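You operate a simulated robot arm through the tools that you are given. There is no shell and no other tool. Be economical: measure what you need, move in short steps, check, and stop when the job is done.

Carry out the task below with a simulated robot arm. There is one attempt and no reset: what you move stays moved.

TASK
Drop the two loose rings into the chute, then feed one out.
Fine: it stays on the ledge; pull the chute knob back again.

It is judged by the outcome, as a careful person would: the job done as asked, and still so three seconds after it is handed in. It fails if anything else is knocked over, pushed out of place, dropped, spilled or broken.

THE ROBOT
A 6-joint arm with a two-finger parallel gripper, fixed in place. Base frame: the origin is at the foot of the arm, x ahead of it, y to its left, z up; the work surface is at about z = 90. Readings come in cm, degrees, newtons and seconds.
With the tool pointing down near the work surface it reaches from about 24 to 66 cm from the base axis. Its first joint turns from -66.0 to 66.0 degrees. Payload 2.9 kg.
The TCP is the grasp point between the finger pads, 3 cm short of the fingertips. In the tool frame z runs along the fingers and y along their closing line. The gripper opens to 11 cm. The fingers are 2 cm wide and 1 cm thick; the gripper's body (4.8 by 11.2 cm) begins 5.5 cm behind the TCP.
Orientation is that of the tool frame in the base frame, as a unit quaternion [x, y, z, w]. With the fingers straight down and closing along the base's y, the tool's x points along the base's -x, its y along +y and its z along -z.

THE INTERFACE
- The arm moves only by the tool play_rows. Its argument "rows" is a list of rows, each an object of numbers (a shift or turn left out is 0, a gripper value left out holds the last): "x", "y", "z": the shift along the tool's x, y, z in units of 400 mm (1.0 is 400 mm); "rx", "ry", "rz": the turn, a rotation vector about the tool's x, y, z in units of 180 degrees (1.0 is 180 degrees); "jaw": the opening, from 0 (shut) to 1 (fully open). In form: [{"x": .., "y": .., "z": .., "rx": .., "ry": .., "rz": .., "jaw": ..}, ...]. A call has 1 to 12 rows; each row is the pose to reach, as a shift and turn from the pose commanded when the call began, along the tool's axes at that moment. A call with a number of a shift or a turn outside -1 to 1 is refused whole. Rows are played at 5 a second. More than 5 cm and 8.6 degrees between two rows, or a gripper value outside its range, and nothing of the call is played. Where a pose cannot be reached the arm comes as near as it can. A force on the tool above 40 N (or 10 N above the force at the start of the call, whichever is more), or a blocked arm, ends the call early, and 0.2 s more pass. The fingers move at their own pace (about 10.8 cm/s each) and stop on an object; they squeeze with about 27 N. The grip force told is the motor's: it shows also when the fingers shut on nothing. Time passes only in rows, and 0.2 s behind the last, so rows that repeat a pose let the fingers close. It gives the time, the measured TCP pose, the force on the tool (base axes), the opening and the grip force at its end, in the units of the frame above (readings bear some noise).
- Cameras (640 x 400 px; columns grow to the right, rows downward): "scene" is fixed at [7.7, 42.69, 141.5]; the picture's right is [-0.78, -0.63, 0.00], its down [-0.18, 0.23, -0.96] and it looks along [0.60, -0.74, -0.29] (base axes); focal length 318 px, centre (320, 200). "wrist" rides on the gripper at [7.2, 1.7, -10.3] in the tool frame; the picture's right is [-0.23, 0.97, 0.00], its down [-0.76, -0.18, -0.62] and it looks along [-0.61, -0.14, 0.78] (tool axes); focal length 222 px, centre (320, 200). There is no depth. A picture from a camera that has moved, and an enlarged one, comes with that camera's place and axes in the base frame and with its lens.
- grab_frame(camera): a new picture of that camera. The clock stands still meanwhile.
- enlarge(camera, box): a new picture of the part [left, top, right, bottom] of that camera's present view, enlarged. The clock stands still meanwhile.
- finish_job(): hands the job in; it is judged then, once.

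Work in short steps. Places have to be worked out from the pictures, the camera data and where the tool is seen: move nearer, look again, correct. Check each grasp and each placing, and mend what went wrong. You have 120 turns and 84 pictures in all, those below and enlarged ones among them. Open the gripper and draw the arm clear of the work before you hand the job in, unless the task says otherwise; then end with one line.

The tools are called after ">>>" as name(argument=value, ...) on one line, values as JSON. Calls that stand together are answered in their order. play_rows: Moves the arm, as the interface text tells. Its arguments: {"type":"object","properties":{"rows":{"type":"array","items":{"type":"object","properties":{"x":{"type":"number"},"y":{"type":"number"},"z":{"type":"number"},"rx":{"type":"number"},"ry":{"type":"number"},"rz":{"type":"number"},"jaw":{"type":"number"}}}}},"required":["rows"]} The other tools are called the same way: grab_frame (camera) takes a picture; enlarge (camera, box) takes an enlarged picture of a part of a camera's view; finish_job () hands the job in.

At the start:

```text
time: 0.0
tool_pos: [35.58, -11.94, 126.11]
ee_rot: [0.0, 1.0, -0.001, 0.0]
force: [-0.3, -0.2, 0.7]
finger_gap: 11.04
grip_force: 0.0
```

scene: 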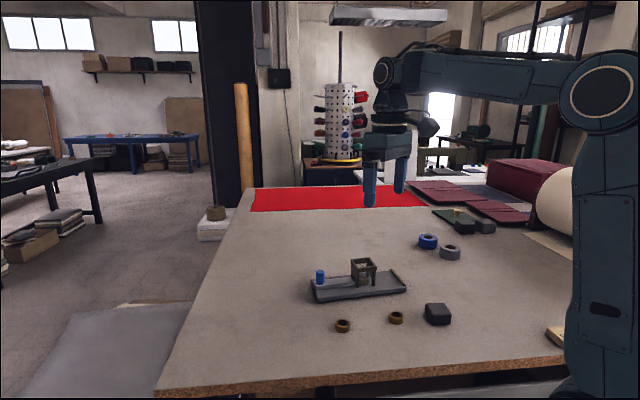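
wrist: 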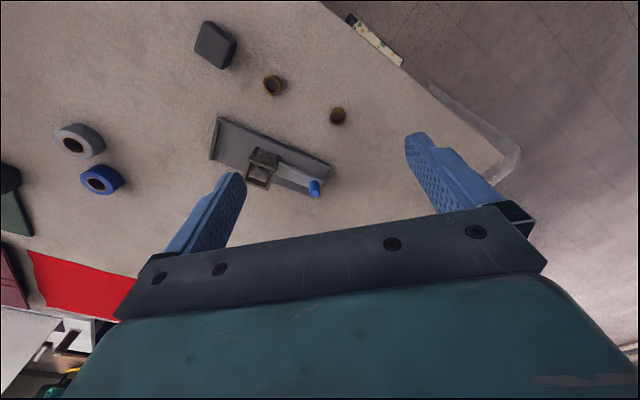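

The chute with blue knob and two brown rings are in the middle of the table. I'll enlarge both views to see the details.

>>> enlarge(camera="scene", box=[290, 220, 470, 340])

>>> enlarge(camera="wrist", box=[190, 60, 370, 210])

```text
3.33 times, centred on (380, 280) of scene
camera zoom: at [7.7, 42.69, 141.5], right [-0.78, -0.63, 0.0], down [-0.18, 0.23, -0.96], along [0.6, -0.74, -0.29], focal length 1061 px, centre (120, -67)
```

zoom: 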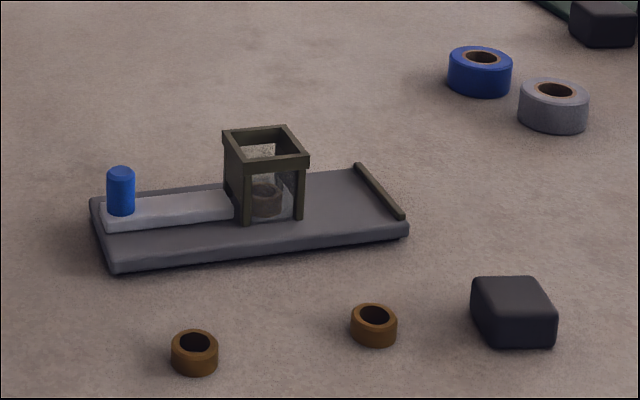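

```text
2.67 times, centred on (280, 135) of wrist
camera zoom: at [28.37, -10.34, 136.37], right [0.23, 0.97, 0.0], down [0.76, -0.18, 0.62], along [0.61, -0.14, -0.78], focal length 592 px, centre (427, 373)
```

zoom: 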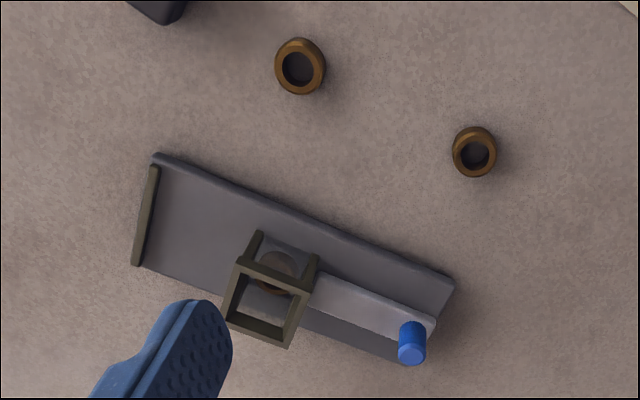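

From both views I put ring A at about (35,-20.6), ring B at (43.7,-10), the hopper top at (48.7,-27.2,98.4) and the knob top at (57.3,-18.3,97). I'll move above ring A with the jaw half open.

>>> play_rows(rows=[{"x": 0.003, "y": -0.036, "z": 0.1, "jaw": 0.55}, {"x": 0.006, "y": -0.072, "z": 0.2}, {"x": 0.009, "y": -0.108, "z": 0.3}, {"x": 0.012, "y": -0.144, "z": 0.4}, {"x": 0.015, "y": -0.18, "z": 0.5}, {"x": 0.015, "y": -0.2165, "z": 0.58}, {"x": 0.015, "y": -0.2165, "z": 0.58}])

>>> grab_frame(camera="wrist")

>>> enlarge(camera="scene", box=[300, 230, 460, 340])

```text
time: 1.6
tool_pos: [35.03, -20.66, 102.79]
ee_rot: [-0.001, 1.0, 0.0, 0.0]
force: [-0.2, 0.9, -0.4]
finger_gap: 6.06
grip_force: 0.1
```

```text
79 pictures are left
camera wrist: at [27.86, -19.03, 113.1], right [0.23, 0.97, 0.0], down [0.76, -0.18, 0.62], along [0.61, -0.14, -0.78], focal length 222 px, centre (320, 200)
```

wrist: 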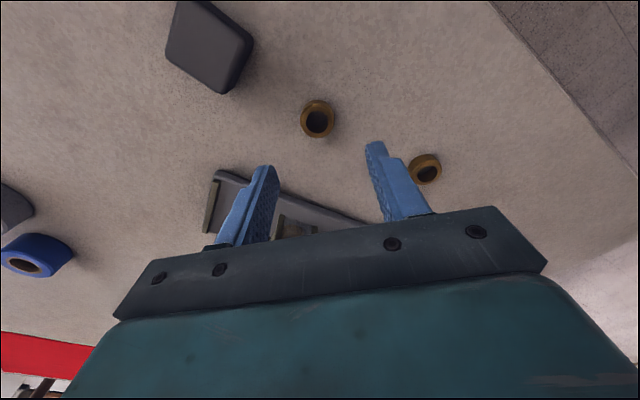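

```text
3.64 times, centred on (380, 285) of scene
camera zoom: at [7.7, 42.69, 141.5], right [-0.78, -0.63, 0.0], down [-0.18, 0.23, -0.96], along [0.6, -0.74, -0.29], focal length 1157 px, centre (102, -109)
```

zoom: 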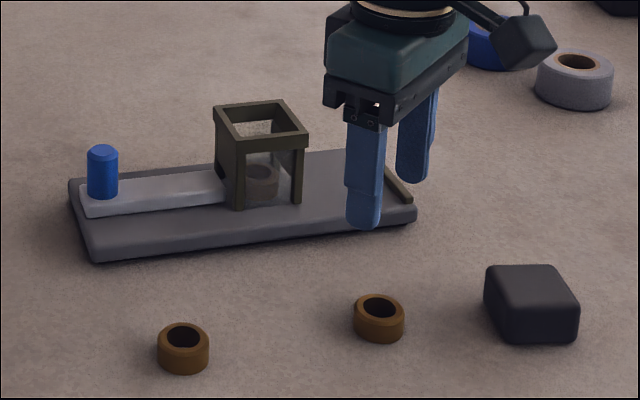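

The ring A refinement gives (34.75,-20.75), outer diameter about 3.4 and height about 2. I'll descend so the fingertips cover its upper 1 cm, then close.

>>> play_rows(rows=[{"x": 0.0075, "y": -0.0025, "z": 0.08}, {"x": 0.0075, "y": -0.0025, "z": 0.16}, {"x": 0.0075, "y": -0.0025, "z": 0.2225}, {"x": 0.0075, "y": -0.0025, "z": 0.2225, "jaw": 0.15}, {"x": 0.0075, "y": -0.0025, "z": 0.2225}, {"x": 0.0075, "y": -0.0025, "z": 0.2225}])

>>> enlarge(camera="scene", box=[340, 250, 460, 340])

>>> grab_frame(camera="wrist")

```text
time: 3.0
tool_pos: [34.67, -20.7, 93.92]
ee_rot: [0.0, 1.0, 0.0, 0.0]
force: [0.1, -0.3, -0.4]
finger_gap: 3.26
grip_force: 27.2
```

```text
4.44 times, centred on (400, 295) of scene
camera zoom: at [7.7, 42.69, 141.5], right [-0.78, -0.63, 0.0], down [-0.18, 0.23, -0.96], along [0.6, -0.74, -0.29], focal length 1414 px, centre (-36, -222)
```

zoom: 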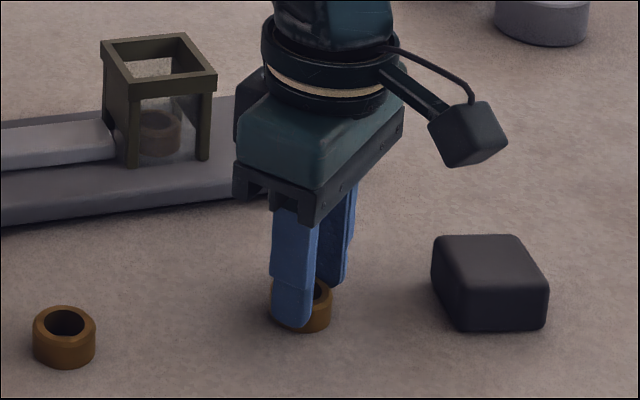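

```text
76 pictures are left
camera wrist: at [27.5, -19.08, 104.25], right [0.23, 0.97, 0.0], down [0.76, -0.18, 0.62], along [0.61, -0.14, -0.78], focal length 222 px, centre (320, 200)
```

wrist: 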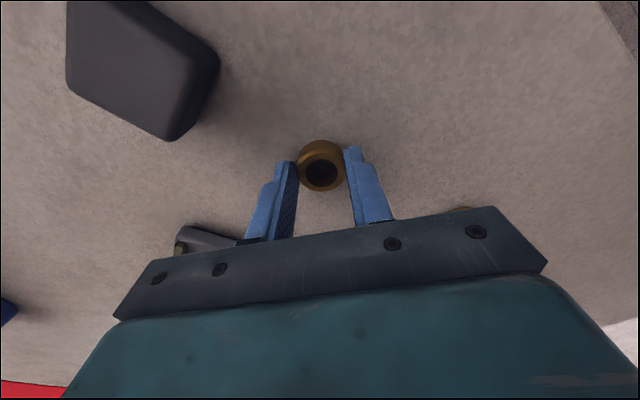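

Gap 3.26 with 27 N means the ring is held. I'll lift and move toward the hopper at a safe height, then look.

>>> play_rows(rows=[{"z": -0.1}, {"z": -0.2}, {"z": -0.3}, {"z": -0.38}, {"x": -0.08, "y": -0.035, "z": -0.38}, {"x": -0.16, "y": -0.07, "z": -0.38}, {"x": -0.24, "y": -0.11, "z": -0.38}, {"x": -0.3, "y": -0.15, "z": -0.38}, {"x": -0.3, "y": -0.15, "z": -0.38}])

>>> enlarge(camera="wrist", box=[220, 60, 460, 210])

>>> enlarge(camera="scene", box=[300, 200, 420, 300])

```text
time: 5.0
tool_pos: [46.85, -26.67, 109.27]
ee_rot: [0.0, 1.0, 0.0, 0.0]
force: [0.2, -0.2, 0.2]
finger_gap: 3.24
grip_force: 27.1
```

```text
2.67 times, centred on (340, 135) of wrist
camera zoom: at [39.54, -25.07, 119.52], right [0.23, 0.97, 0.0], down [0.76, -0.18, 0.62], along [0.61, -0.14, -0.78], focal length 592 px, centre (267, 373)
```

zoom: 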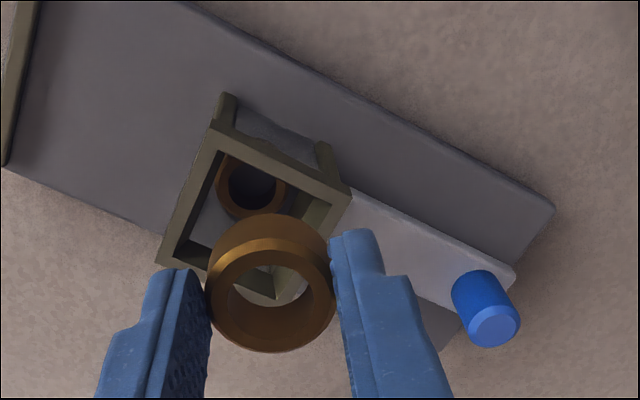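

```text
4.00 times, centred on (360, 250) of scene
camera zoom: at [7.7, 42.69, 141.5], right [-0.78, -0.63, 0.0], down [-0.18, 0.23, -0.96], along [0.6, -0.74, -0.29], focal length 1273 px, centre (160, 0)
```

zoom: 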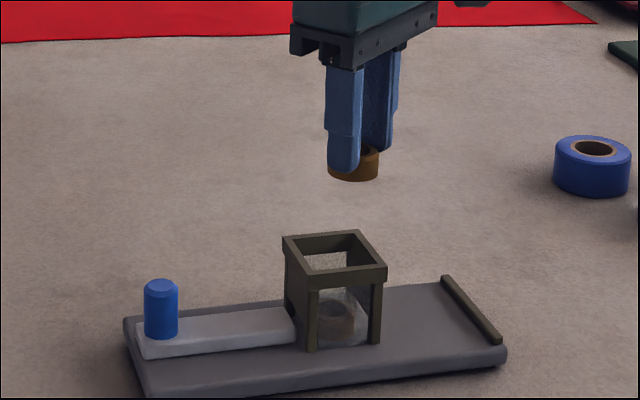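

Ring is centred at the TCP; both views intersect on the hopper centre at about (48.95,-27.65), top z≈98.3, with a ring diameter of 3.3 against an inner width of about 4.4. I'll move over it and lower to just above the rim.

>>> play_rows(rows=[{"x": -0.0518, "y": -0.0238, "z": 0.03}, {"x": -0.0518, "y": -0.0238, "z": 0.1}, {"x": -0.0518, "y": -0.0238, "z": 0.165}, {"x": -0.0518, "y": -0.0238, "z": 0.165}])

>>> enlarge(camera="wrist", box=[220, 60, 460, 210])

>>> enlarge(camera="scene", box=[320, 210, 410, 300])

```text
time: 6.0
tool_pos: [48.85, -27.57, 102.65]
ee_rot: [0.0, 1.0, 0.0, 0.001]
force: [-0.4, -0.9, -0.4]
finger_gap: 3.24
grip_force: 26.6
```

```text
2.67 times, centred on (340, 135) of wrist
camera zoom: at [41.58, -25.96, 112.94], right [0.23, 0.97, 0.0], down [0.76, -0.18, 0.62], along [0.61, -0.14, -0.78], focal length 592 px, centre (267, 373)
```

zoom: 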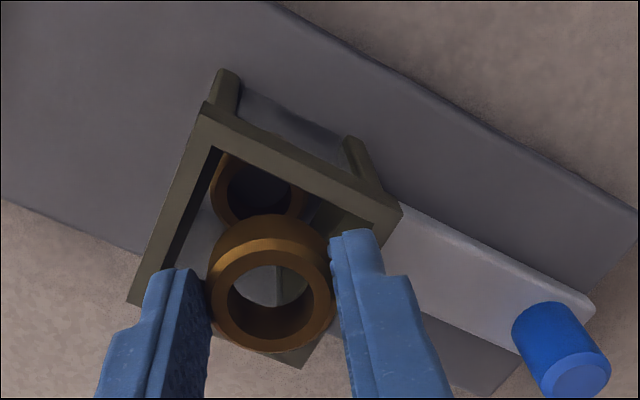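

```text
4.44 times, centred on (365, 255) of scene
camera zoom: at [7.7, 42.69, 141.5], right [-0.78, -0.63, 0.0], down [-0.18, 0.23, -0.96], along [0.6, -0.74, -0.29], focal length 1414 px, centre (120, -44)
```

zoom: 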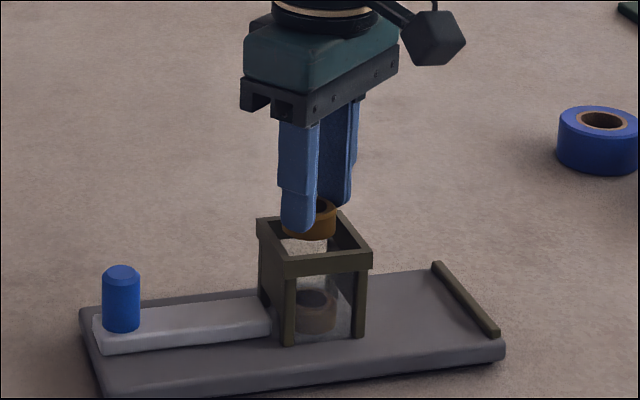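

The hopper centre refines to about (49.07,-27.83), so I'll shift 2–3 mm, lower 1 cm to put the ring's bottom inside the rim, and release.

>>> play_rows(rows=[{"x": -0.005, "y": -0.006, "z": 0.0}, {"x": -0.005, "y": -0.006, "z": 0.015}, {"x": -0.005, "y": -0.006, "z": 0.026}, {"x": -0.005, "y": -0.006, "z": 0.026}])

>>> enlarge(camera="wrist", box=[220, 60, 460, 210])

>>> enlarge(camera="scene", box=[320, 210, 410, 300])

```text
time: 7.0
tool_pos: [49.08, -27.9, 101.62]
ee_rot: [0.0, 1.0, 0.0, -0.001]
force: [0.5, 0.2, 0.2]
finger_gap: 3.26
grip_force: 26.5
```

```text
2.67 times, centred on (340, 135) of wrist
camera zoom: at [41.75, -26.28, 111.82], right [0.23, 0.97, 0.0], down [0.76, -0.18, 0.62], along [0.61, -0.14, -0.78], focal length 592 px, centre (267, 373)
```

zoom: 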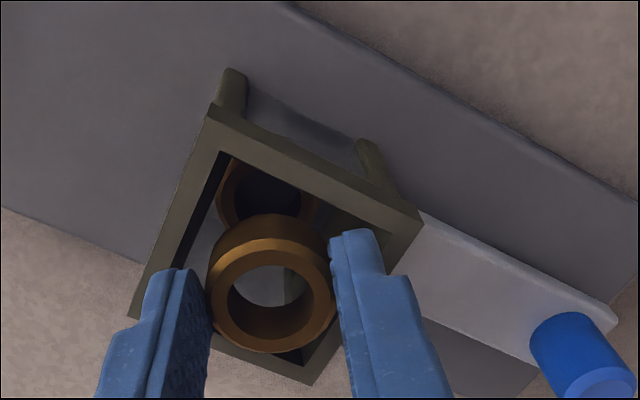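

```text
4.44 times, centred on (365, 255) of scene
camera zoom: at [7.7, 42.69, 141.5], right [-0.78, -0.63, 0.0], down [-0.18, 0.23, -0.96], along [0.6, -0.74, -0.29], focal length 1414 px, centre (120, -44)
```

zoom: 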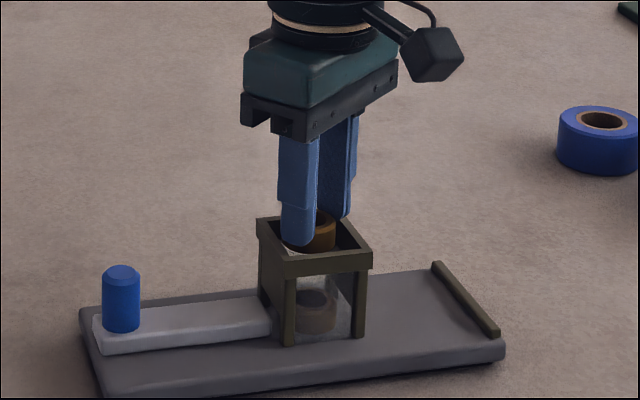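

Ring sits centred over the opening with tips just at rim level. I'll open just enough to release, then rise.

>>> play_rows(rows=[{"jaw": 0.4}, {"jaw": 0.4}, {"z": -0.06}, {"z": -0.16}, {"z": -0.16}])

>>> enlarge(camera="wrist", box=[220, 60, 460, 210])

>>> enlarge(camera="scene", box=[300, 210, 420, 340])

```text
time: 8.2
tool_pos: [48.92, -27.86, 107.98]
ee_rot: [0.0, 1.0, 0.0, 0.0]
force: [0.5, -0.3, -0.6]
finger_gap: 4.39
grip_force: 0.0
```

```text
2.67 times, centred on (340, 135) of wrist
camera zoom: at [41.76, -26.27, 118.21], right [0.23, 0.97, 0.0], down [0.76, -0.18, 0.62], along [0.61, -0.14, -0.78], focal length 592 px, centre (267, 373)
```

zoom: 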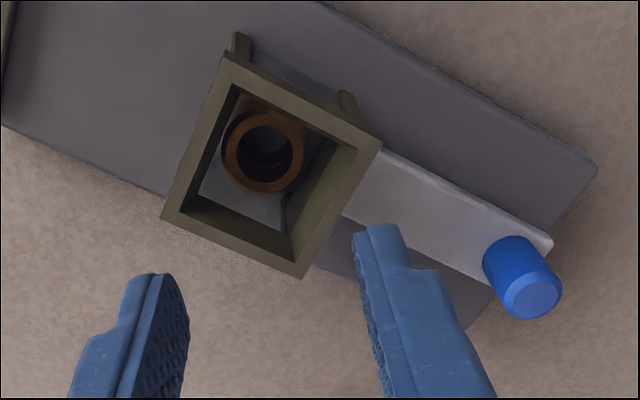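

```text
3.08 times, centred on (360, 275) of scene
camera zoom: at [7.7, 42.7, 141.5], right [-0.78, -0.63, 0.0], down [-0.18, 0.23, -0.96], along [0.6, -0.74, -0.29], focal length 979 px, centre (197, -31)
```

zoom: 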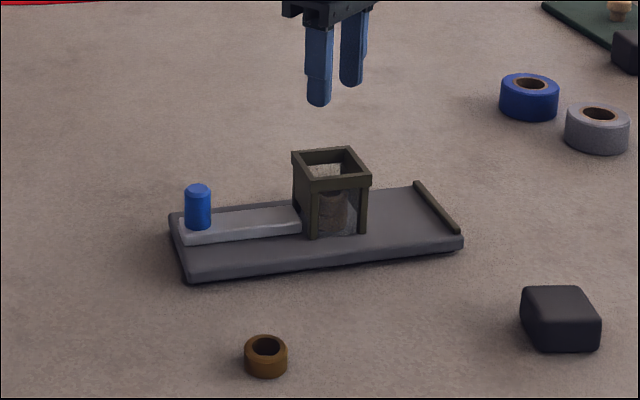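

Ring A is stacked in the hopper. Now go above ring B near (43.7,-10).

>>> play_rows(rows=[{"x": 0.026, "y": 0.09, "jaw": 0.55}, {"x": 0.052, "y": 0.18}, {"x": 0.078, "y": 0.27}, {"x": 0.104, "y": 0.36, "z": 0.04}, {"x": 0.131, "y": 0.446, "z": 0.09}, {"x": 0.131, "y": 0.446, "z": 0.13}, {"x": 0.131, "y": 0.446, "z": 0.13}])

>>> enlarge(camera="wrist", box=[220, 60, 460, 210])

```text
time: 9.8
tool_pos: [43.75, -10.05, 102.77]
ee_rot: [0.0, 1.0, 0.0, 0.0]
force: [-0.8, 0.2, -0.1]
finger_gap: 6.07
grip_force: 0.0
```

```text
2.67 times, centred on (340, 135) of wrist
camera zoom: at [36.54, -8.42, 113.03], right [0.23, 0.97, 0.0], down [0.76, -0.18, 0.62], along [0.61, -0.14, -0.78], focal length 592 px, centre (267, 373)
```

zoom: 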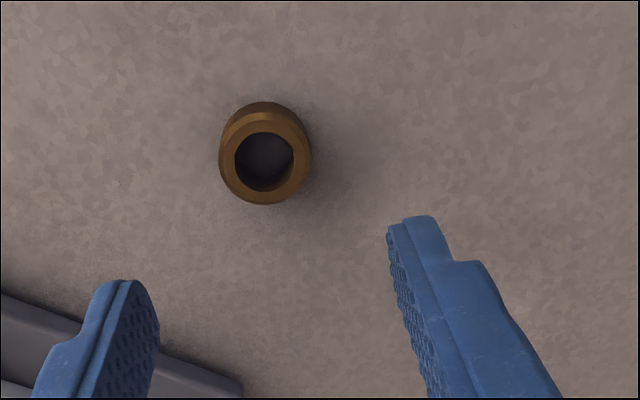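

Ring B is at (43.6,-10.07). I'll descend and grasp the same way.

>>> play_rows(rows=[{"x": 0.004, "z": 0.08}, {"x": 0.004, "z": 0.16}, {"x": 0.004, "z": 0.2215}, {"x": 0.004, "z": 0.2215, "jaw": 0.15}, {"x": 0.004, "z": 0.2215}, {"x": 0.004, "z": 0.2215}, {"x": 0.004, "z": 0.12}, {"x": 0.004, "z": 0.0}, {"x": 0.004, "z": -0.12}, {"x": 0.004, "z": -0.16}])

>>> enlarge(camera="wrist", box=[220, 60, 460, 210])

```text
time: 12.0
tool_pos: [43.53, -10.13, 109.19]
ee_rot: [0.0, 1.0, 0.001, -0.001]
force: [0.3, 0.3, -0.3]
finger_gap: 3.27
grip_force: 27.4
```

```text
2.67 times, centred on (340, 135) of wrist
camera zoom: at [36.29, -8.45, 119.42], right [0.23, 0.97, 0.0], down [0.76, -0.18, 0.62], along [0.61, -0.14, -0.78], focal length 592 px, centre (267, 373)
```

zoom: 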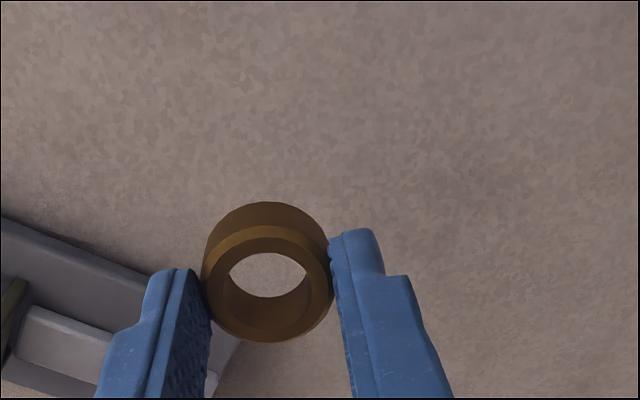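

Ring B is held but looks a little pitched between the fingers. I'll check from the scene camera.

>>> enlarge(camera="scene", box=[310, 200, 410, 290])

```text
4.44 times, centred on (360, 245) of scene
camera zoom: at [7.7, 42.7, 141.5], right [-0.78, -0.63, 0.0], down [-0.18, 0.23, -0.96], along [0.6, -0.74, -0.29], focal length 1414 px, centre (142, 0)
```

zoom: 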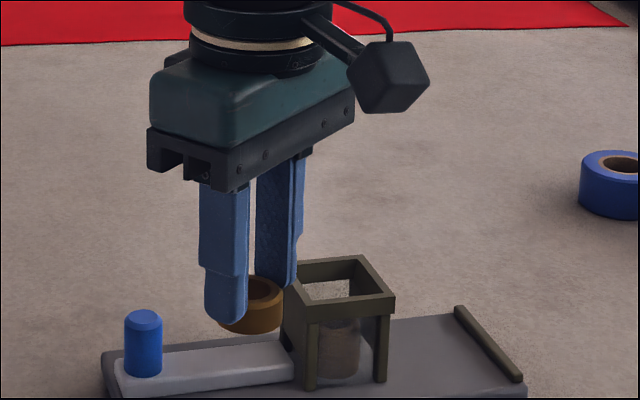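

The ring is tilted about the closing axis, which could jam. I'll set it back on the table, let it lie flat, and regrip slightly lower.

>>> play_rows(rows=[{"z": 0.12}, {"z": 0.24}, {"z": 0.34}, {"z": 0.365}, {"z": 0.372}, {"z": 0.372, "jaw": 0.5}, {"z": 0.372}, {"z": 0.372}, {"z": 0.25}, {"z": 0.16}, {"z": 0.16}])

>>> enlarge(camera="wrist", box=[220, 60, 460, 210])

```text
time: 14.4
tool_pos: [43.57, -10.19, 102.84]
ee_rot: [0.0, 1.0, 0.0, -0.001]
force: [0.2, -0.3, 0.2]
finger_gap: 5.46
grip_force: 0.1
```

```text
2.67 times, centred on (340, 135) of wrist
camera zoom: at [36.35, -8.49, 113.12], right [0.23, 0.97, 0.0], down [0.76, -0.18, 0.62], along [0.61, -0.14, -0.78], focal length 592 px, centre (267, 373)
```

zoom: 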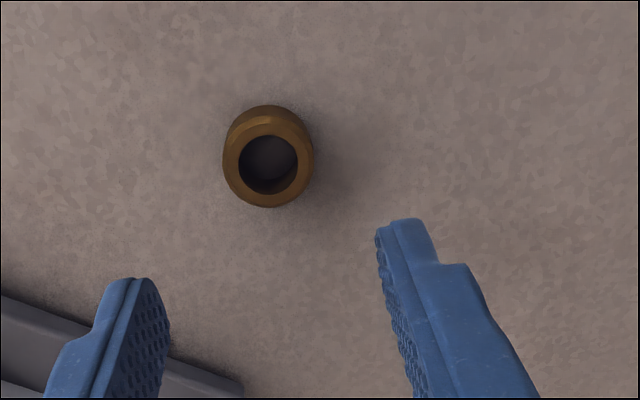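

Flat again at (43.54,-10.06). I'll regrip with 1–2 mm more depth and lift gently.

>>> play_rows(rows=[{"x": 0.001, "y": 0.002, "z": 0.1}, {"x": 0.001, "y": 0.002, "z": 0.18}, {"x": 0.001, "y": 0.002, "z": 0.2265}, {"x": 0.001, "y": 0.002, "z": 0.2265, "jaw": 0.15}, {"x": 0.001, "y": 0.002, "z": 0.2265}, {"x": 0.001, "y": 0.002, "z": 0.2265}, {"x": 0.001, "y": 0.002, "z": 0.2265}, {"x": 0.001, "y": 0.002, "z": 0.21}, {"x": 0.001, "y": 0.002, "z": 0.18}, {"x": 0.001, "y": 0.002, "z": 0.14}, {"x": 0.001, "y": 0.002, "z": 0.1}])

>>> enlarge(camera="wrist", box=[220, 60, 460, 210])

>>> enlarge(camera="scene", box=[310, 220, 410, 310])

```text
time: 16.8
tool_pos: [43.6, -10.0, 98.65]
ee_rot: [0.0, 1.0, 0.0, 0.0]
force: [0.8, 0.1, -0.1]
finger_gap: 3.22
grip_force: 27.6
```

```text
2.67 times, centred on (340, 135) of wrist
camera zoom: at [36.33, -8.35, 108.98], right [0.23, 0.97, 0.0], down [0.76, -0.18, 0.62], along [0.61, -0.14, -0.78], focal length 592 px, centre (267, 373)
```

zoom: 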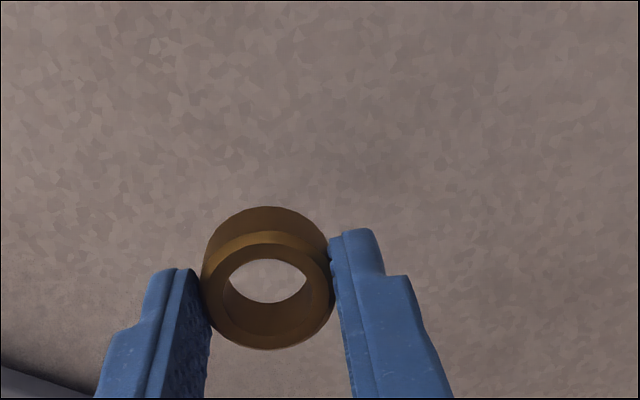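

```text
4.44 times, centred on (360, 265) of scene
camera zoom: at [7.7, 42.69, 141.5], right [-0.78, -0.63, 0.0], down [-0.18, 0.23, -0.96], along [0.6, -0.74, -0.29], focal length 1414 px, centre (142, -89)
```

zoom: 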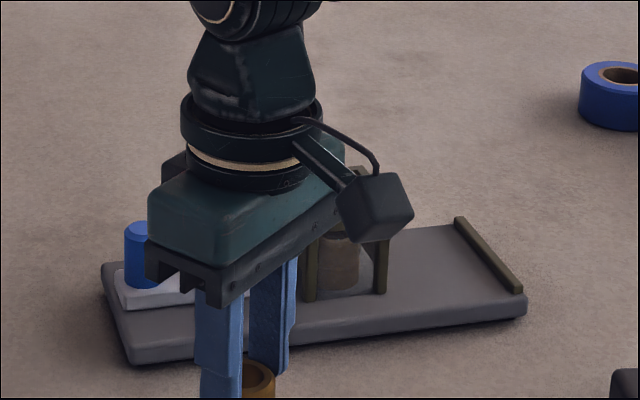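

The ring's outline now matches ring A's good grasp, so it is effectively level. I'll lift and carry it over the hopper, stopping just above.

>>> play_rows(rows=[{"z": -0.1}, {"z": -0.2}, {"z": -0.27}, {"x": -0.027, "y": -0.089, "z": -0.27}, {"x": -0.055, "y": -0.178, "z": -0.27}, {"x": -0.082, "y": -0.267, "z": -0.27}, {"x": -0.11, "y": -0.357, "z": -0.27}, {"x": -0.137, "y": -0.446, "z": -0.27}, {"x": -0.137, "y": -0.446, "z": -0.2}, {"x": -0.137, "y": -0.446, "z": -0.11}, {"x": -0.137, "y": -0.446, "z": -0.11}])

>>> enlarge(camera="wrist", box=[220, 60, 460, 210])

>>> enlarge(camera="scene", box=[320, 210, 410, 300])

```text
time: 19.2
tool_pos: [48.97, -27.96, 103.19]
ee_rot: [0.0, 1.0, 0.0, 0.0]
force: [-0.5, 0.7, -0.2]
finger_gap: 3.23
grip_force: 27.0
```

```text
2.67 times, centred on (340, 135) of wrist
camera zoom: at [41.74, -26.27, 113.38], right [0.23, 0.97, 0.0], down [0.76, -0.18, 0.62], along [0.61, -0.14, -0.78], focal length 592 px, centre (267, 373)
```

zoom: 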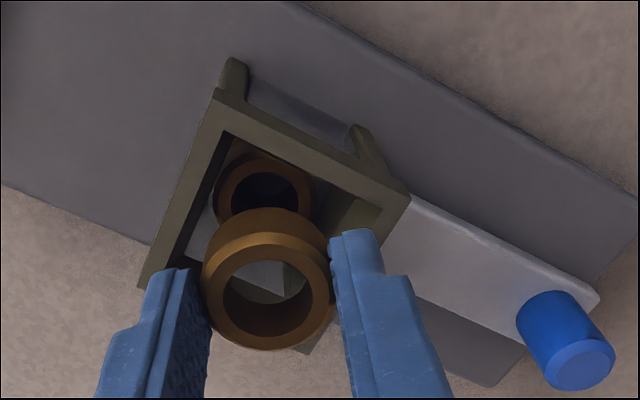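

```text
4.44 times, centred on (365, 255) of scene
camera zoom: at [7.7, 42.69, 141.5], right [-0.78, -0.63, 0.0], down [-0.18, 0.23, -0.96], along [0.6, -0.74, -0.29], focal length 1414 px, centre (120, -44)
```

zoom: 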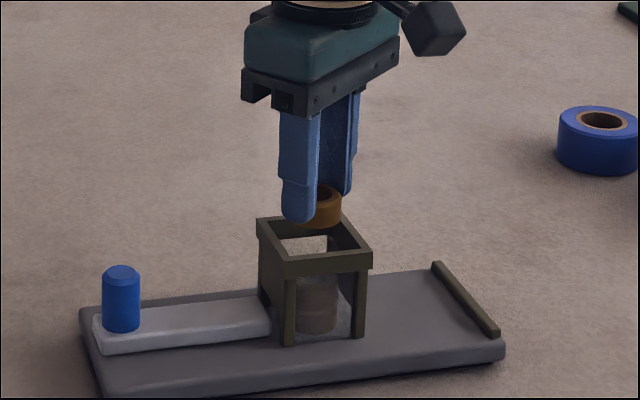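

Ring is centred over the hopper. I'll lower 1.6 cm to the rim, release, and rise.

>>> play_rows(rows=[{"z": 0.025}, {"z": 0.04}, {"z": 0.04}, {"z": 0.04, "jaw": 0.4}, {"z": 0.04}, {"z": -0.04}, {"z": -0.12}, {"z": -0.12}])

>>> enlarge(camera="wrist", box=[220, 60, 460, 210])

>>> enlarge(camera="scene", box=[310, 220, 410, 310])

```text
time: 21.0
tool_pos: [49.06, -27.8, 108.04]
ee_rot: [0.0, 1.0, 0.0, -0.001]
force: [-0.1, 0.1, -0.1]
finger_gap: 4.38
grip_force: 0.0
```

```text
2.67 times, centred on (340, 135) of wrist
camera zoom: at [41.84, -26.19, 118.26], right [0.23, 0.97, 0.0], down [0.76, -0.18, 0.62], along [0.61, -0.14, -0.78], focal length 592 px, centre (267, 373)
```

zoom: 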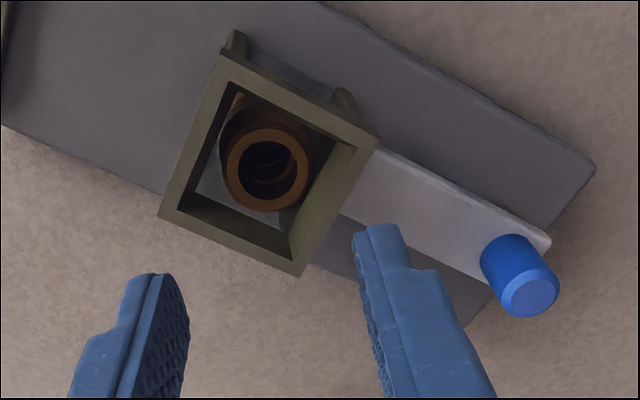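

```text
4.44 times, centred on (360, 265) of scene
camera zoom: at [7.7, 42.7, 141.5], right [-0.78, -0.63, 0.0], down [-0.18, 0.23, -0.96], along [0.6, -0.74, -0.29], focal length 1414 px, centre (142, -89)
```

zoom: 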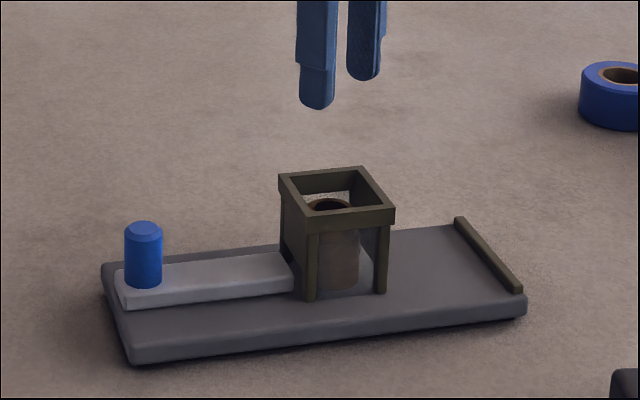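

All three rings are stacked. The slider axis measures about (-0.635,-0.773) toward the lip and the knob is about (56.8,-18.2), top z 97. I'll move above the knob, turning the tool 50.6° so the fingers close across the slider.

>>> play_rows(rows=[{"x": -0.03, "y": 0.04, "z": -0.02, "rz": -0.04, "jaw": 0.5}, {"x": -0.06, "y": 0.08, "z": -0.02, "rz": -0.08}, {"x": -0.1, "y": 0.12, "z": -0.02, "rz": -0.12}, {"x": -0.13, "y": 0.16, "z": -0.02, "rz": -0.16}, {"x": -0.16, "y": 0.2, "z": -0.02, "rz": -0.2}, {"x": -0.194, "y": 0.24, "z": -0.02, "rz": -0.24}, {"x": -0.194, "y": 0.24, "z": 0.0, "rz": -0.281}, {"x": -0.194, "y": 0.24, "z": 0.0, "rz": -0.281}])

>>> grab_frame(camera="wrist")

>>> enlarge(camera="scene", box=[290, 200, 410, 310])

```text
time: 22.8
tool_pos: [56.73, -18.23, 107.9]
ee_rot: [-0.429, 0.903, 0.001, 0.0]
force: [0.0, 0.2, 0.4]
finger_gap: 5.52
grip_force: 0.1
```

```text
57 pictures are left
camera wrist: at [50.9, -22.83, 118.19], right [-0.61, 0.79, 0.0], down [0.62, 0.48, 0.62], along [0.49, 0.38, -0.78], focal length 222 px, centre (320, 200)
```

wrist: 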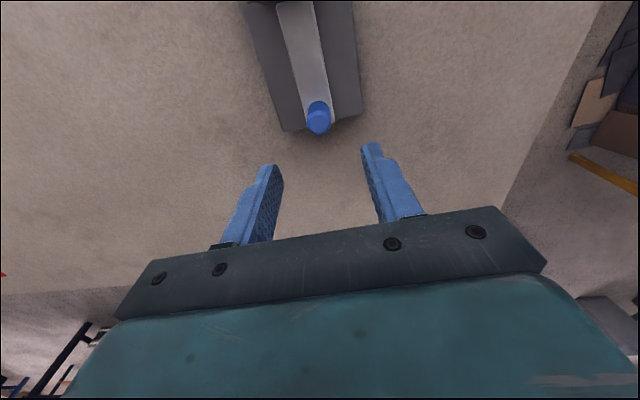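

```text
3.64 times, centred on (350, 255) of scene
camera zoom: at [7.7, 42.7, 141.5], right [-0.78, -0.63, 0.0], down [-0.18, 0.23, -0.96], along [0.6, -0.74, -0.29], focal length 1157 px, centre (211, 0)
```

zoom: 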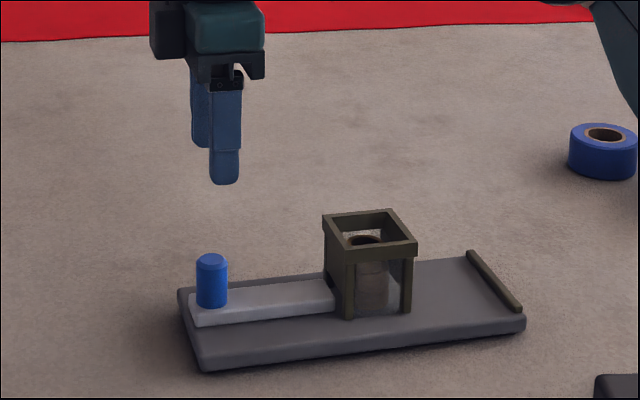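

The knob is at (56.73,-18.4), right below the tool, and the tool x axis lies along the slider. I'll descend with tips just above the slider and grip the knob.

>>> play_rows(rows=[{"x": 0.0037, "y": -0.003, "z": 0.1}, {"x": 0.0037, "y": -0.003, "z": 0.2}, {"x": 0.0037, "y": -0.003, "z": 0.27}, {"x": 0.0037, "y": -0.003, "z": 0.27}])

>>> enlarge(camera="wrist", box=[220, 60, 460, 210])

>>> enlarge(camera="scene", box=[290, 220, 410, 310])

```text
time: 23.8
tool_pos: [56.77, -18.48, 97.08]
ee_rot: [-0.427, 0.904, 0.0, 0.0]
force: [0.4, 0.0, -0.9]
finger_gap: 5.51
grip_force: 0.0
```

```text
2.67 times, centred on (340, 135) of wrist
camera zoom: at [50.86, -23.04, 107.38], right [-0.61, 0.79, 0.0], down [0.62, 0.48, 0.62], along [0.49, 0.38, -0.78], focal length 592 px, centre (267, 373)
```

zoom: 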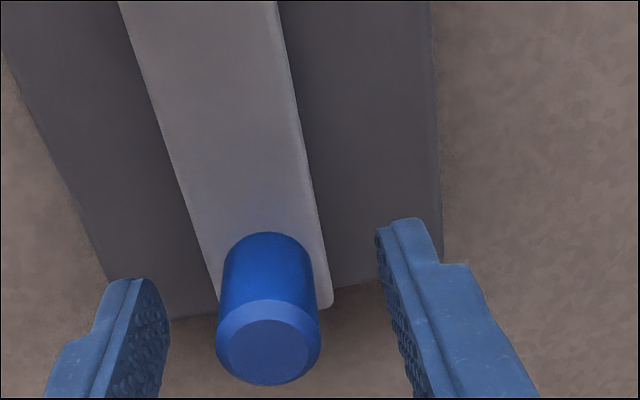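

```text
4.44 times, centred on (350, 265) of scene
camera zoom: at [7.7, 42.69, 141.5], right [-0.78, -0.63, 0.0], down [-0.18, 0.23, -0.96], along [0.6, -0.74, -0.29], focal length 1414 px, centre (187, -89)
```

zoom: 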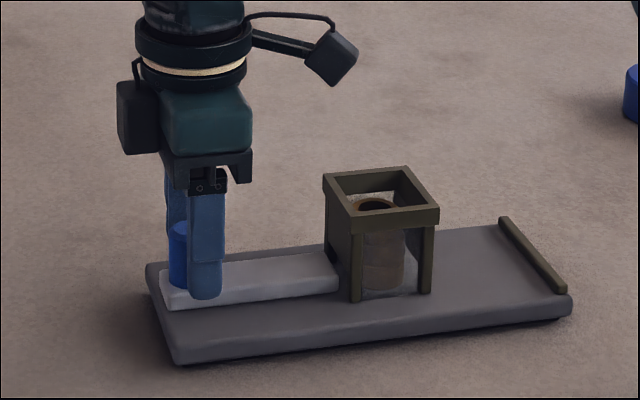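

Fingers straddle the knob cleanly. I'll close on it and begin pushing 2 cm toward the hopper.

>>> play_rows(rows=[{"jaw": 0.08}, {"jaw": 0.08}, {"jaw": 0.08}, {"x": 0.0125}, {"x": 0.025}, {"x": 0.0375}, {"x": 0.05}, {"x": 0.05}])

>>> enlarge(camera="scene", box=[290, 220, 410, 310])

```text
time: 25.6
tool_pos: [55.63, -20.04, 97.1]
ee_rot: [-0.427, 0.904, 0.0, -0.001]
force: [2.7, -2.3, 0.7]
finger_gap: 2.35
grip_force: 26.9
```

```text
4.44 times, centred on (350, 265) of scene
camera zoom: at [7.71, 42.69, 141.5], right [-0.78, -0.63, 0.0], down [-0.18, 0.23, -0.96], along [0.6, -0.74, -0.29], focal length 1414 px, centre (187, -89)
```

zoom: 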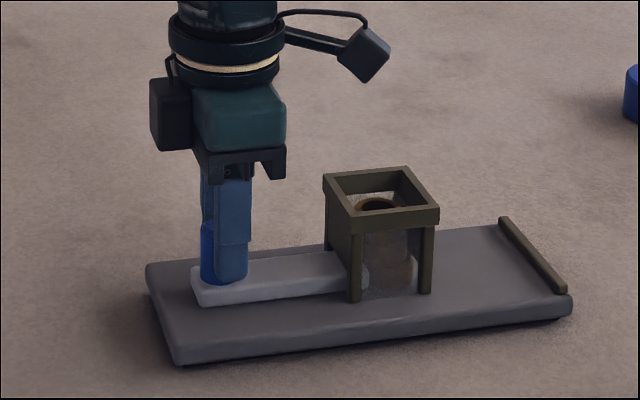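

The slider moves and the tray stays put; the bottom ring is shifting. Continue 2 cm.

>>> play_rows(rows=[{"x": 0.0125}, {"x": 0.025}, {"x": 0.0375}, {"x": 0.05}, {"x": 0.05}])

>>> enlarge(camera="scene", box=[290, 220, 410, 310])

```text
time: 26.8
tool_pos: [54.24, -21.57, 97.04]
ee_rot: [-0.427, 0.904, 0.0, 0.0]
force: [3.2, -2.3, -0.3]
finger_gap: 2.36
grip_force: 27.1
```

```text
4.44 times, centred on (350, 265) of scene
camera zoom: at [7.71, 42.69, 141.5], right [-0.78, -0.63, 0.0], down [-0.18, 0.23, -0.96], along [0.6, -0.74, -0.29], focal length 1414 px, centre (187, -89)
```

zoom: 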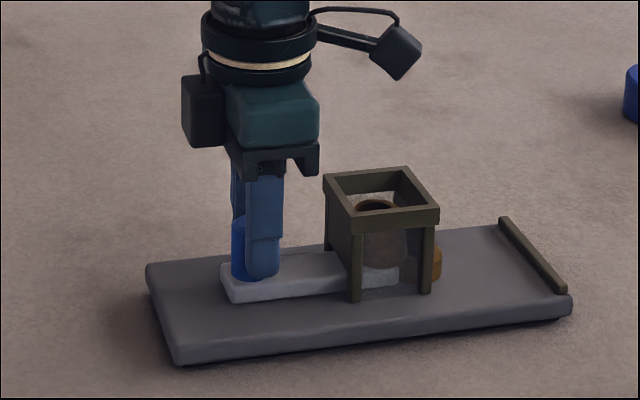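

The ring emerges beyond the far posts. Continue 1.6 cm and check.

>>> play_rows(rows=[{"x": 0.0125}, {"x": 0.025}, {"x": 0.04}, {"x": 0.04}])

>>> enlarge(camera="scene", box=[320, 230, 420, 305])

```text
time: 27.8
tool_pos: [53.17, -22.81, 97.23]
ee_rot: [-0.427, 0.904, -0.001, 0.0]
force: [6.0, -3.9, -0.6]
finger_gap: 2.39
grip_force: 27.2
```

```text
5.33 times, centred on (370, 268) of scene
camera zoom: at [7.72, 42.68, 141.5], right [-0.78, -0.63, 0.0], down [-0.18, 0.23, -0.96], along [0.6, -0.74, -0.29], focal length 1697 px, centre (53, -160)
```

zoom: 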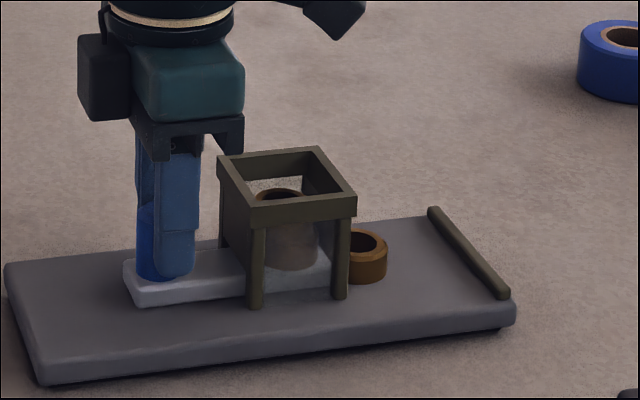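

The ring is nearly out; a sideways force of about 7 N suggests a small lateral correction. I'll push 0.8 cm more with 1 mm lateral easing.

>>> play_rows(rows=[{"x": 0.007, "y": -0.0025}, {"x": 0.014, "y": -0.003}, {"x": 0.02, "y": -0.003}, {"x": 0.02, "y": -0.003}])

>>> enlarge(camera="scene", box=[320, 230, 420, 305])

```text
time: 28.8
tool_pos: [52.66, -23.51, 97.26]
ee_rot: [-0.427, 0.904, 0.0, -0.001]
force: [-6.2, 6.3, 2.6]
finger_gap: 2.36
grip_force: 27.4
```

```text
5.33 times, centred on (370, 268) of scene
camera zoom: at [7.67, 42.71, 141.5], right [-0.78, -0.63, 0.0], down [-0.18, 0.23, -0.96], along [0.6, -0.74, -0.29], focal length 1697 px, centre (53, -160)
```

zoom: 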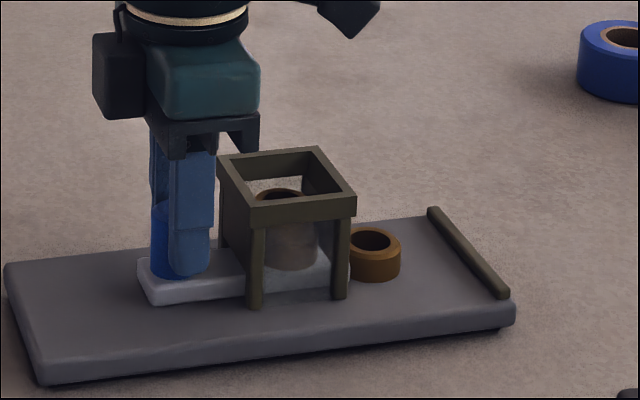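

Now slightly over-corrected; I'll take half back and push another 0.8 cm so the ring clears the frame (2 cm of finger clearance to the hopper remains).

>>> play_rows(rows=[{"x": 0.0, "y": 0.0015}, {"x": 0.007, "y": 0.0015}, {"x": 0.014, "y": 0.0015}, {"x": 0.02, "y": 0.0015}, {"x": 0.02, "y": 0.0015}])

>>> enlarge(camera="scene", box=[320, 230, 420, 305])

```text
time: 30.0
tool_pos: [52.27, -24.08, 97.29]
ee_rot: [-0.428, 0.904, 0.0, 0.0]
force: [-4.3, 4.3, -0.3]
finger_gap: 2.36
grip_force: 26.6
```

```text
5.33 times, centred on (370, 268) of scene
camera zoom: at [7.68, 42.71, 141.5], right [-0.78, -0.63, 0.0], down [-0.18, 0.23, -0.96], along [0.6, -0.74, -0.29], focal length 1697 px, centre (53, -160)
```

zoom: 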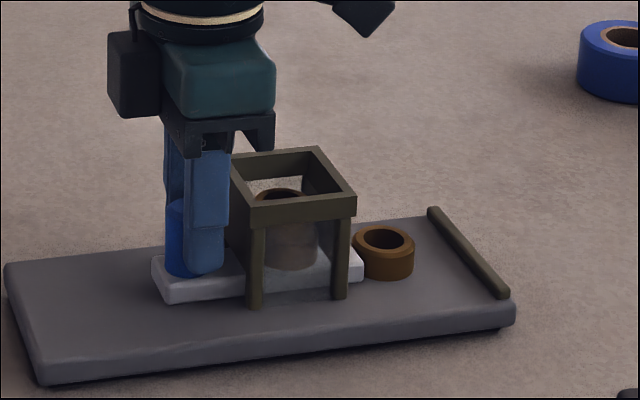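

The fed ring stands free on the ledge between hopper and lip. Now pull the knob back in stages to its original position.

>>> play_rows(rows=[{"x": -0.015, "y": 0.0008}, {"x": -0.03, "y": 0.0008}, {"x": -0.045, "y": 0.001}, {"x": -0.06, "y": 0.001}, {"x": -0.075, "y": 0.001}, {"x": -0.09, "y": 0.001}, {"x": -0.09, "y": 0.001}])

>>> enlarge(camera="scene", box=[300, 220, 420, 310])

```text
time: 31.6
tool_pos: [54.42, -21.29, 97.17]
ee_rot: [-0.427, 0.904, 0.0, 0.0]
force: [0.0, 0.0, 0.7]
finger_gap: 2.35
grip_force: 27.0
```

```text
4.44 times, centred on (360, 265) of scene
camera zoom: at [7.7, 42.69, 141.5], right [-0.78, -0.63, 0.0], down [-0.18, 0.23, -0.96], along [0.6, -0.74, -0.29], focal length 1414 px, centre (142, -89)
```

zoom: 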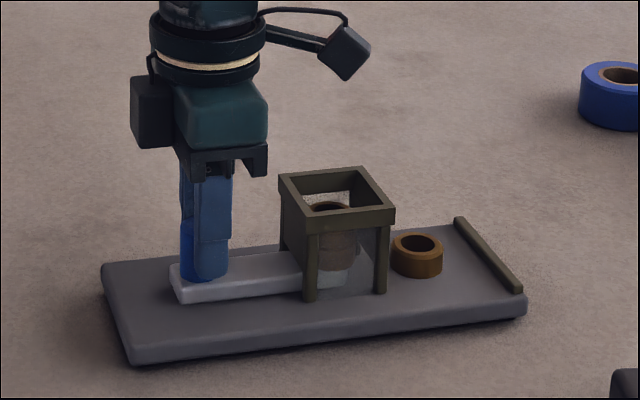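

Smooth, no side force. Continue the remaining 3.6 cm back.

>>> play_rows(rows=[{"x": -0.015}, {"x": -0.03}, {"x": -0.045, "y": 0.0003}, {"x": -0.06, "y": 0.0004}, {"x": -0.075, "y": 0.0005}, {"x": -0.09, "y": 0.0005}, {"x": -0.09, "y": 0.0005}])

>>> enlarge(camera="scene", box=[300, 220, 420, 310])

```text
time: 33.2
tool_pos: [56.78, -18.35, 97.17]
ee_rot: [-0.427, 0.904, 0.001, -0.001]
force: [-1.9, 0.3, 0.0]
finger_gap: 2.34
grip_force: 26.6
```

```text
4.44 times, centred on (360, 265) of scene
camera zoom: at [7.7, 42.69, 141.5], right [-0.78, -0.63, 0.0], down [-0.18, 0.23, -0.96], along [0.6, -0.74, -0.29], focal length 1414 px, centre (142, -89)
```

zoom: 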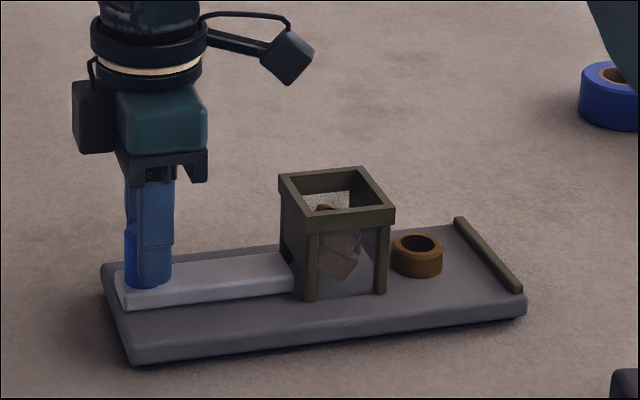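

Slider is back at its start; the stacked rings look tilted, perhaps still dropping. I'll wait a moment and look closely.

>>> play_rows(rows=[{"x": 0.0}, {"x": 0.0}, {"x": 0.0}])

>>> enlarge(camera="scene", box=[345, 240, 395, 290])

```text
time: 34.0
tool_pos: [56.83, -18.43, 97.12]
ee_rot: [-0.427, 0.904, 0.0, 0.0]
force: [-0.1, 0.2, 0.0]
finger_gap: 2.34
grip_force: 27.0
```

```text
8.00 times, centred on (370, 265) of scene
camera zoom: at [7.71, 42.69, 141.5], right [-0.78, -0.63, 0.0], down [-0.18, 0.23, -0.96], along [0.6, -0.74, -0.29], focal length 2546 px, centre (-80, -320)
```

zoom: 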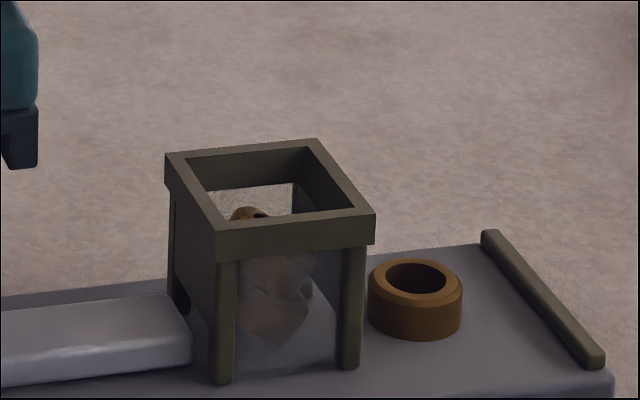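

The two remaining rings have tipped inside the hopper. I'll release the knob, rise, and look from above.

>>> play_rows(rows=[{"jaw": 0.45}, {"jaw": 0.45}, {"z": -0.1}, {"z": -0.2}, {"z": -0.3}, {"x": 0.08, "z": -0.34}, {"x": 0.13, "z": -0.34}, {"x": 0.13, "z": -0.34}])

>>> grab_frame(camera="wrist")

>>> enlarge(camera="scene", box=[300, 220, 420, 310])

```text
time: 35.8
tool_pos: [53.46, -22.39, 110.78]
ee_rot: [-0.427, 0.904, 0.0, 0.0]
force: [0.4, 0.2, -0.1]
finger_gap: 4.96
grip_force: 0.0
```

```text
45 pictures are left
camera wrist: at [47.51, -27.06, 121.04], right [-0.61, 0.79, 0.0], down [0.62, 0.48, 0.62], along [0.49, 0.38, -0.78], focal length 222 px, centre (320, 200)
```

wrist: 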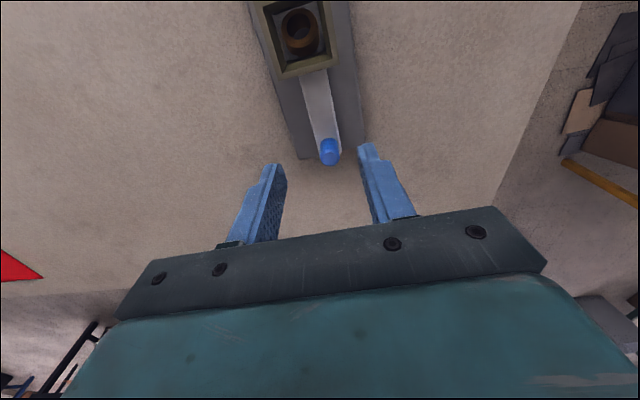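

```text
4.44 times, centred on (360, 265) of scene
camera zoom: at [7.7, 42.69, 141.5], right [-0.78, -0.63, 0.0], down [-0.18, 0.23, -0.96], along [0.6, -0.74, -0.29], focal length 1414 px, centre (142, -89)
```

zoom: 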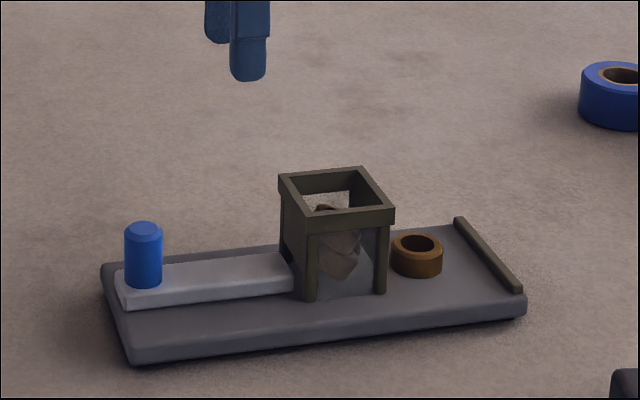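

>>> enlarge(camera="wrist", box=[250, 0, 350, 90])

>>> enlarge(camera="scene", box=[355, 250, 390, 290])

```text
4.44 times, centred on (300, 45) of wrist
camera zoom: at [47.51, -27.06, 121.04], right [-0.61, 0.79, 0.0], down [0.62, 0.48, 0.62], along [0.49, 0.38, -0.78], focal length 987 px, centre (409, 889)
```

zoom: 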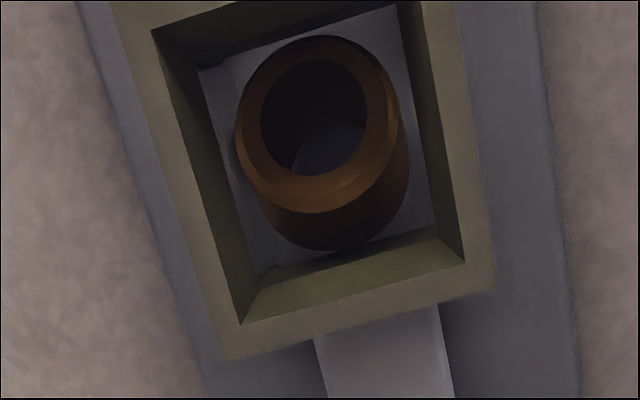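

```text
10.00 times, centred on (372, 270) of scene
camera zoom: at [7.7, 42.69, 141.5], right [-0.78, -0.63, 0.0], down [-0.18, 0.23, -0.96], along [0.6, -0.74, -0.29], focal length 3182 px, centre (-205, -500)
```

zoom: 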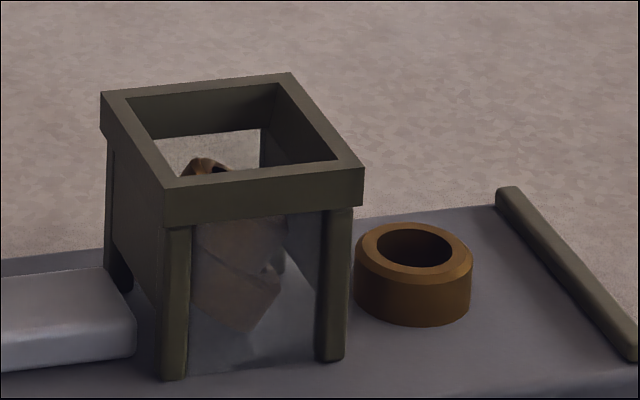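

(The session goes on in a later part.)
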